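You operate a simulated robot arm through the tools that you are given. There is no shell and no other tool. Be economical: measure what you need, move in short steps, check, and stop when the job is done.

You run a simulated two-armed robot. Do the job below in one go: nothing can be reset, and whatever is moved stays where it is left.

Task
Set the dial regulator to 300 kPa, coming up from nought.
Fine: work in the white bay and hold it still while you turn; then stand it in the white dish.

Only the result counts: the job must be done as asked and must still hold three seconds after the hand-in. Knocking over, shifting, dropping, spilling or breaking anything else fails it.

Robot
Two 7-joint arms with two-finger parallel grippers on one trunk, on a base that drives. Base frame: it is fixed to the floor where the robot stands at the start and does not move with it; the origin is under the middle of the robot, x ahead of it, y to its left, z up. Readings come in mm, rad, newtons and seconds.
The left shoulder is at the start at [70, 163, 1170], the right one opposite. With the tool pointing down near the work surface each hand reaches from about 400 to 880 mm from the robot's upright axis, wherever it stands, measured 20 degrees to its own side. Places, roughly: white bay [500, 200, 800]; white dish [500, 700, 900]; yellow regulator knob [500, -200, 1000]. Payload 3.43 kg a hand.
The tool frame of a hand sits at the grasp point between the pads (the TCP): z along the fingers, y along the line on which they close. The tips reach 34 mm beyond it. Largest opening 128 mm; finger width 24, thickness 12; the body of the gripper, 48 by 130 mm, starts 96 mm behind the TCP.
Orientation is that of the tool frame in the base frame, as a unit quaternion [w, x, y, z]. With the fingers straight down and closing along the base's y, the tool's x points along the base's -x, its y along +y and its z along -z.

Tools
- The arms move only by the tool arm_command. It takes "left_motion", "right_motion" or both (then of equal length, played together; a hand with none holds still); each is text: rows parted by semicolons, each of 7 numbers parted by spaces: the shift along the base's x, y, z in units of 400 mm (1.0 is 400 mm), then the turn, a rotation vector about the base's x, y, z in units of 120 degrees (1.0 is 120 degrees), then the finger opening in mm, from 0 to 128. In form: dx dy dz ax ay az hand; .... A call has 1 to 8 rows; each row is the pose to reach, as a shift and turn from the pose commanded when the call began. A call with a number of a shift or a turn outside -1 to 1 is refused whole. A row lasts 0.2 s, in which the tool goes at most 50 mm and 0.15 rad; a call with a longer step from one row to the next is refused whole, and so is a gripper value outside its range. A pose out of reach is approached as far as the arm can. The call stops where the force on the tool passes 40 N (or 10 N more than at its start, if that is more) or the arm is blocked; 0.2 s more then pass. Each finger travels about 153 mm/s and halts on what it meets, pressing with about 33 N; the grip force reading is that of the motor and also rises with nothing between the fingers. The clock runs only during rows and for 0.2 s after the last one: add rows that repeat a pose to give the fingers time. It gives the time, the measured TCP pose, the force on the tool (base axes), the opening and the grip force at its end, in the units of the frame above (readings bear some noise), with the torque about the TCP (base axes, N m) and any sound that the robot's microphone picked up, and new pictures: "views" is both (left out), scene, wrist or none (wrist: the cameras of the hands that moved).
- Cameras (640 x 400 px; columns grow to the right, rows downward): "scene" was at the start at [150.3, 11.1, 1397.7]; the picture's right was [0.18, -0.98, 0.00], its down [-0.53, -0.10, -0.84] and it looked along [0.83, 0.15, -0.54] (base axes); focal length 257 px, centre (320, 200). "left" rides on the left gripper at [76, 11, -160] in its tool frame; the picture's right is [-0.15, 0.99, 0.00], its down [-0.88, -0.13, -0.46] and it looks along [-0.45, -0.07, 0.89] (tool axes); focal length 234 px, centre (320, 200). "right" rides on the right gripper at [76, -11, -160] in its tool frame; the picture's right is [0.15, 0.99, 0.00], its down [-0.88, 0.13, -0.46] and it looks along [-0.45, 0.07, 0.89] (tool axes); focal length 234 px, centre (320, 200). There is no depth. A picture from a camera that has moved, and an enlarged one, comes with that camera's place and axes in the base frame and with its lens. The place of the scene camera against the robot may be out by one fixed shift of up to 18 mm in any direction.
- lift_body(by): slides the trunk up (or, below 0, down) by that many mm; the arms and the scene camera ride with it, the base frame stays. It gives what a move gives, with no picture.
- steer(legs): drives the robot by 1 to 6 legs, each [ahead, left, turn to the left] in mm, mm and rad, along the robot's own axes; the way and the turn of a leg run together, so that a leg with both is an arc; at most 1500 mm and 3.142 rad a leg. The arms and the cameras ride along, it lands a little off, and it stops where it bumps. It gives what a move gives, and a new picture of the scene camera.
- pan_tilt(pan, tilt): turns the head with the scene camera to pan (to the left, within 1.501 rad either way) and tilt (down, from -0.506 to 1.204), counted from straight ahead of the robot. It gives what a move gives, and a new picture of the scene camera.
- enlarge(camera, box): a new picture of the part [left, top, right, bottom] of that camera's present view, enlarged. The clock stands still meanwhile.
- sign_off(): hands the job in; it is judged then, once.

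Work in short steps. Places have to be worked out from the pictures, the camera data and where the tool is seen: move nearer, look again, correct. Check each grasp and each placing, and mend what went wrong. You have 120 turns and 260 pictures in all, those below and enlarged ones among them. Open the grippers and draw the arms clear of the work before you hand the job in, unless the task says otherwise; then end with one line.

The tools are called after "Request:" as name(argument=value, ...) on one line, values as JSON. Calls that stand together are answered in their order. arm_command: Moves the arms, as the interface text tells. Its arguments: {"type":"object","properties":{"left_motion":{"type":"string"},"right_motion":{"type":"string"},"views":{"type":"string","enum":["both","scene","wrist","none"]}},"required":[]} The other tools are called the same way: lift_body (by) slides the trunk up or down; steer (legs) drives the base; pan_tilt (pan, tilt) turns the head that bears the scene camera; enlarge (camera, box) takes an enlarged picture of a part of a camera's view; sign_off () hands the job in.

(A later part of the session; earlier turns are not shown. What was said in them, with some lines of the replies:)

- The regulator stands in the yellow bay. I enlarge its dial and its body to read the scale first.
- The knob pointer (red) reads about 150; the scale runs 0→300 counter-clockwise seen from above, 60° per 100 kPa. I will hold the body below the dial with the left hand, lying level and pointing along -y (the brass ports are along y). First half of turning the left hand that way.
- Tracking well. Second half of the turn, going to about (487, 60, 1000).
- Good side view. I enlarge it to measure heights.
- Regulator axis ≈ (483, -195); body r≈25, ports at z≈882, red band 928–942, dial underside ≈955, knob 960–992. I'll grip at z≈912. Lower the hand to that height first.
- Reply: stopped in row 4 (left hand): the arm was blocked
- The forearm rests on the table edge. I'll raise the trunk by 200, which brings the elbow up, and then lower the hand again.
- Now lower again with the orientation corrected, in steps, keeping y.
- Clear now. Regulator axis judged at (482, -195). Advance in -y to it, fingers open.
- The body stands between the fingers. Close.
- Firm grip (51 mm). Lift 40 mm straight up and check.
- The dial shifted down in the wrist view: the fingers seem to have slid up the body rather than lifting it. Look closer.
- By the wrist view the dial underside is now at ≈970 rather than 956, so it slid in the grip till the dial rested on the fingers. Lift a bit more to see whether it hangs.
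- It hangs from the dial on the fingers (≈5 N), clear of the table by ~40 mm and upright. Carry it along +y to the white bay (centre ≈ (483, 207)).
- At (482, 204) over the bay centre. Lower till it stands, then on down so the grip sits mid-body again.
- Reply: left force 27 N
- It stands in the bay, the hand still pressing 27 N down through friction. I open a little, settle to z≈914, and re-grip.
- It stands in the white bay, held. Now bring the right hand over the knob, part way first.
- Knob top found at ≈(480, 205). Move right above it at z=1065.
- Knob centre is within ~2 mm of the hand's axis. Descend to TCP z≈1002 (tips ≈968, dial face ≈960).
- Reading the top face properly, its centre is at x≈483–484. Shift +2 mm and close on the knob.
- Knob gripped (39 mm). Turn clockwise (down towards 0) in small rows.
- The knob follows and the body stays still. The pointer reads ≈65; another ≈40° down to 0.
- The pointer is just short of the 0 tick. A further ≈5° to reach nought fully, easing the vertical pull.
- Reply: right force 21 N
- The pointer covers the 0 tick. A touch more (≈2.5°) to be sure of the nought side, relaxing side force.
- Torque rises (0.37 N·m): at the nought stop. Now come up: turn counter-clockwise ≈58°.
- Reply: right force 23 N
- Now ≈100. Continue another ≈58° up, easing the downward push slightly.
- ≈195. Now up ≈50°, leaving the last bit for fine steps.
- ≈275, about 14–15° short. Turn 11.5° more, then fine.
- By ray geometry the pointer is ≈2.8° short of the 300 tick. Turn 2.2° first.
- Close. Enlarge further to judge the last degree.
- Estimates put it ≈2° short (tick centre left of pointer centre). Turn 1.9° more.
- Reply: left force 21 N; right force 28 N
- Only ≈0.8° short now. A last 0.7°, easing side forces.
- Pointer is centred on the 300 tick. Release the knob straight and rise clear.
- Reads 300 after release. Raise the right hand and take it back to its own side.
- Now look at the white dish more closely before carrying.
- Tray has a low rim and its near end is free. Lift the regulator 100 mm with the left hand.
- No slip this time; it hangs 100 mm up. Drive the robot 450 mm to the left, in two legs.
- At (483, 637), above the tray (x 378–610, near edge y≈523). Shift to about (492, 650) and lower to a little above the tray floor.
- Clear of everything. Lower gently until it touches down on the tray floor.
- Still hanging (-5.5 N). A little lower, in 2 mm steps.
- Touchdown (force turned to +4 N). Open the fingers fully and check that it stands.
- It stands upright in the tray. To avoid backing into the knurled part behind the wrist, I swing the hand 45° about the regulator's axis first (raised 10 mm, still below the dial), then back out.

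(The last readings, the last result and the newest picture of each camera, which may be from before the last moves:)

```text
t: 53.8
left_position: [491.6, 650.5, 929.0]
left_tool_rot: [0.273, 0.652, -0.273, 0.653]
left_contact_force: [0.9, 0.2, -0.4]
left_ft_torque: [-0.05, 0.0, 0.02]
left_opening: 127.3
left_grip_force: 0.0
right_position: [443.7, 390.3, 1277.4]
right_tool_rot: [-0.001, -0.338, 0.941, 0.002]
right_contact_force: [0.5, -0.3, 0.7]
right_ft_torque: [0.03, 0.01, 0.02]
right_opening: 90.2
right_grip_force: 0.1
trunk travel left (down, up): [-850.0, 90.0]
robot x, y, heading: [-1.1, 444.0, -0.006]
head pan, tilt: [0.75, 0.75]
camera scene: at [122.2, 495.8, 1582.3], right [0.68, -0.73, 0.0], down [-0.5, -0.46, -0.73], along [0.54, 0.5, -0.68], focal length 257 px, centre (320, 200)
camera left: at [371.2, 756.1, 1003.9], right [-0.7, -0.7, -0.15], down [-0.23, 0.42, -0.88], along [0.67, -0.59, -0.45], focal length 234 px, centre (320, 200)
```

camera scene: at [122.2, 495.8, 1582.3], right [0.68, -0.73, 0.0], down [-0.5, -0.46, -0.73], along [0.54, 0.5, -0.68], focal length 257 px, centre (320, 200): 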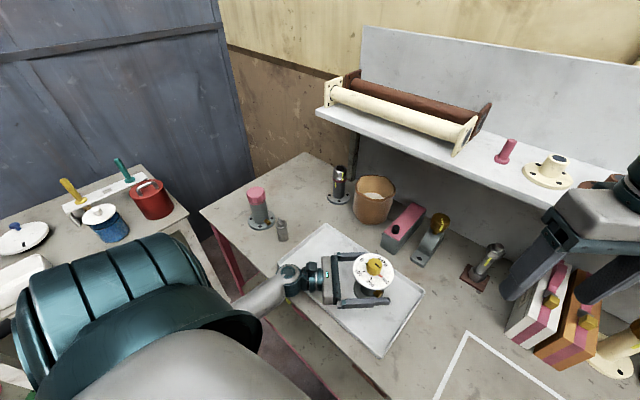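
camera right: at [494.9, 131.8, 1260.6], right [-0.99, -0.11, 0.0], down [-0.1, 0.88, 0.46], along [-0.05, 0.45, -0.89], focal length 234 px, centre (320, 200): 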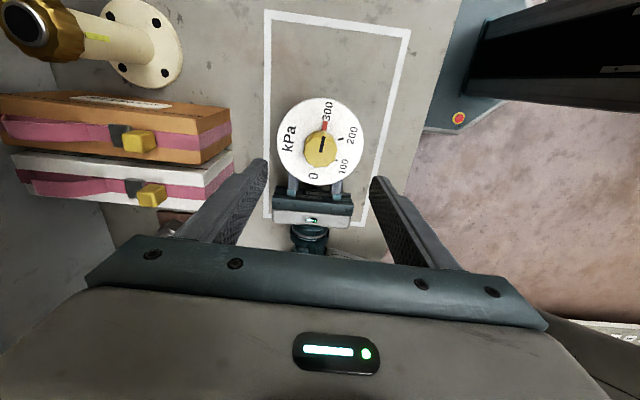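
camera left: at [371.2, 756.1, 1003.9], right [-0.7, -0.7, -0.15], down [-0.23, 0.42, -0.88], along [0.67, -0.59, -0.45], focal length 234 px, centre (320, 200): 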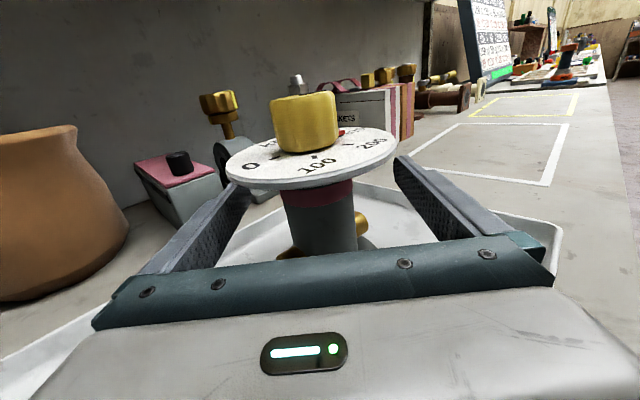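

Clear. Back out along the hand's axis by ≈135 mm.

Request:
arm_command(left_motion="-.05 .05 0 0 0 0 127; -.11 .11 0 0 0 0 127; -.17 .17 0 0 0 0 127; -.24 .24 0 0 0 0 127; -.24 .24 0 0 0 0 127", views="both")

```text
t: 55.0
left_position: [395.4, 747.3, 929.1]
left_tool_rot: [0.274, 0.652, -0.274, 0.652]
left_contact_force: [0.4, 0.0, 0.4]
left_ft_torque: [0.0, 0.0, 0.02]
left_opening: 126.9
left_grip_force: 0.0
right_position: [444.8, 388.7, 1277.3]
right_tool_rot: [-0.001, -0.338, 0.941, 0.002]
right_contact_force: [0.7, 1.0, -0.6]
right_ft_torque: [0.01, -0.01, 0.01]
right_opening: 89.7
right_grip_force: 0.0
trunk travel left (down, up): [-850.0, 90.0]
robot x, y, heading: [-4.1, 442.4, -0.0]
head pan, tilt: [0.75, 0.75]
camera scene: at [122.7, 495.3, 1582.3], right [0.68, -0.73, 0.0], down [-0.5, -0.46, -0.73], along [0.54, 0.5, -0.68], focal length 257 px, centre (320, 200)
camera left: at [276.9, 852.0, 1004.9], right [-0.71, -0.69, -0.15], down [-0.23, 0.42, -0.88], along [0.67, -0.59, -0.45], focal length 234 px, centre (320, 200)
```

scene: 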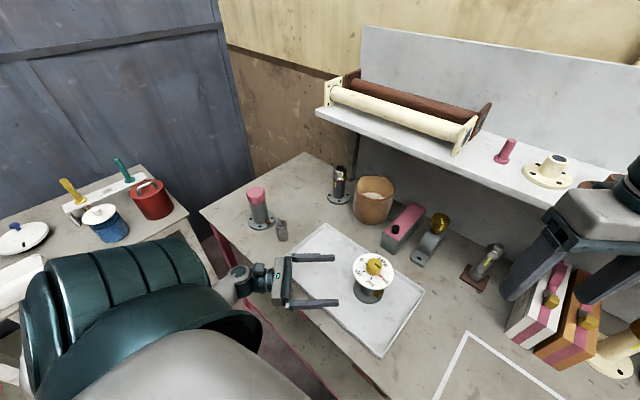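
left: 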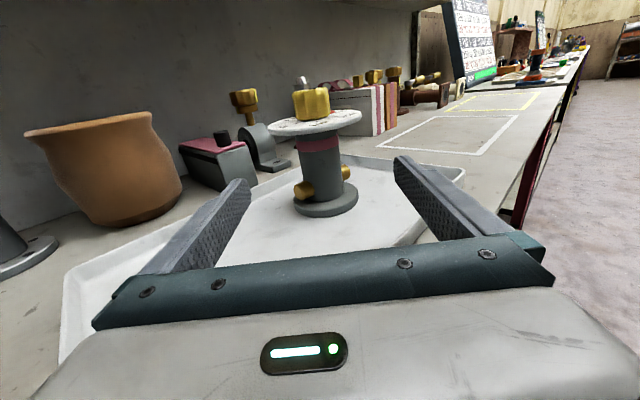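

The regulator stands in the tray, free. Lift the left hand well up and check the setting once more.

Request:
arm_command(left_motion="0 0 .08 0 0 0 127; 0 0 .18 0 0 0 127; 0 0 .28 0 0 0 127; 0 0 .38 0 0 0 127; 0 0 .45 0 0 0 127; 0 0 .45 0 0 0 127", views="scene")

Request:
enlarge(camera="scene", box=[330, 230, 426, 302])

```text
t: 56.4
left_position: [394.6, 748.8, 1107.5]
left_tool_rot: [0.274, 0.652, -0.273, 0.652]
left_contact_force: [-0.5, -0.7, 0.9]
left_ft_torque: [-0.01, 0.0, 0.0]
left_opening: 127.1
left_grip_force: 0.1
right_position: [442.9, 389.4, 1277.8]
right_tool_rot: [-0.001, -0.338, 0.941, 0.001]
right_contact_force: [-0.6, 0.3, -0.6]
right_ft_torque: [0.01, -0.05, 0.01]
right_opening: 90.3
right_grip_force: 0.0
trunk travel left (down, up): [-850.0, 90.0]
robot x, y, heading: [-0.7, 443.7, -0.002]
head pan, tilt: [0.75, 0.75]
camera scene: at [121.9, 495.5, 1582.4], right [0.68, -0.73, 0.0], down [-0.5, -0.46, -0.73], along [0.54, 0.5, -0.68], focal length 257 px, centre (320, 200)
```

scene: 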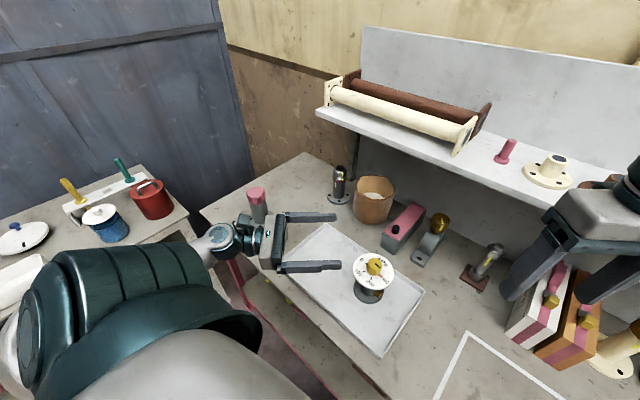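

```text
5.56 times, centred on (378, 266) of scene
camera zoom: at [121.9, 495.5, 1582.4], right [0.68, -0.73, 0.0], down [-0.5, -0.46, -0.73], along [0.54, 0.5, -0.68], focal length 1426 px, centre (-2, -167)
```

zoom: 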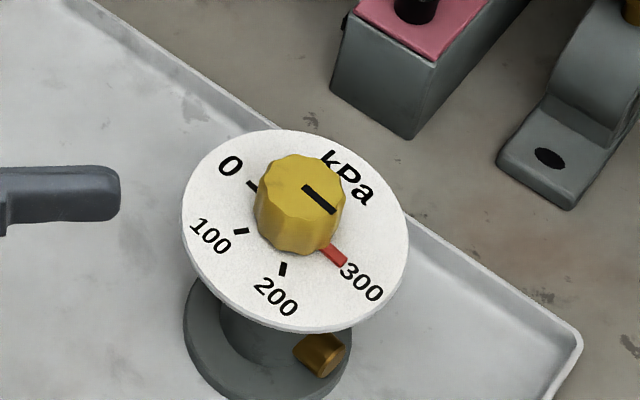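

The pointer stays at 300, the regulator stands in the white dish, and both grippers are open and clear. Handing in.

Request:
sign_off()

```text
The job is handed in.
```

The dial regulator now reads 300 kPa, turned up from nought while held still in the white bay, and it stands upright in the white dish with both hands open and clear.
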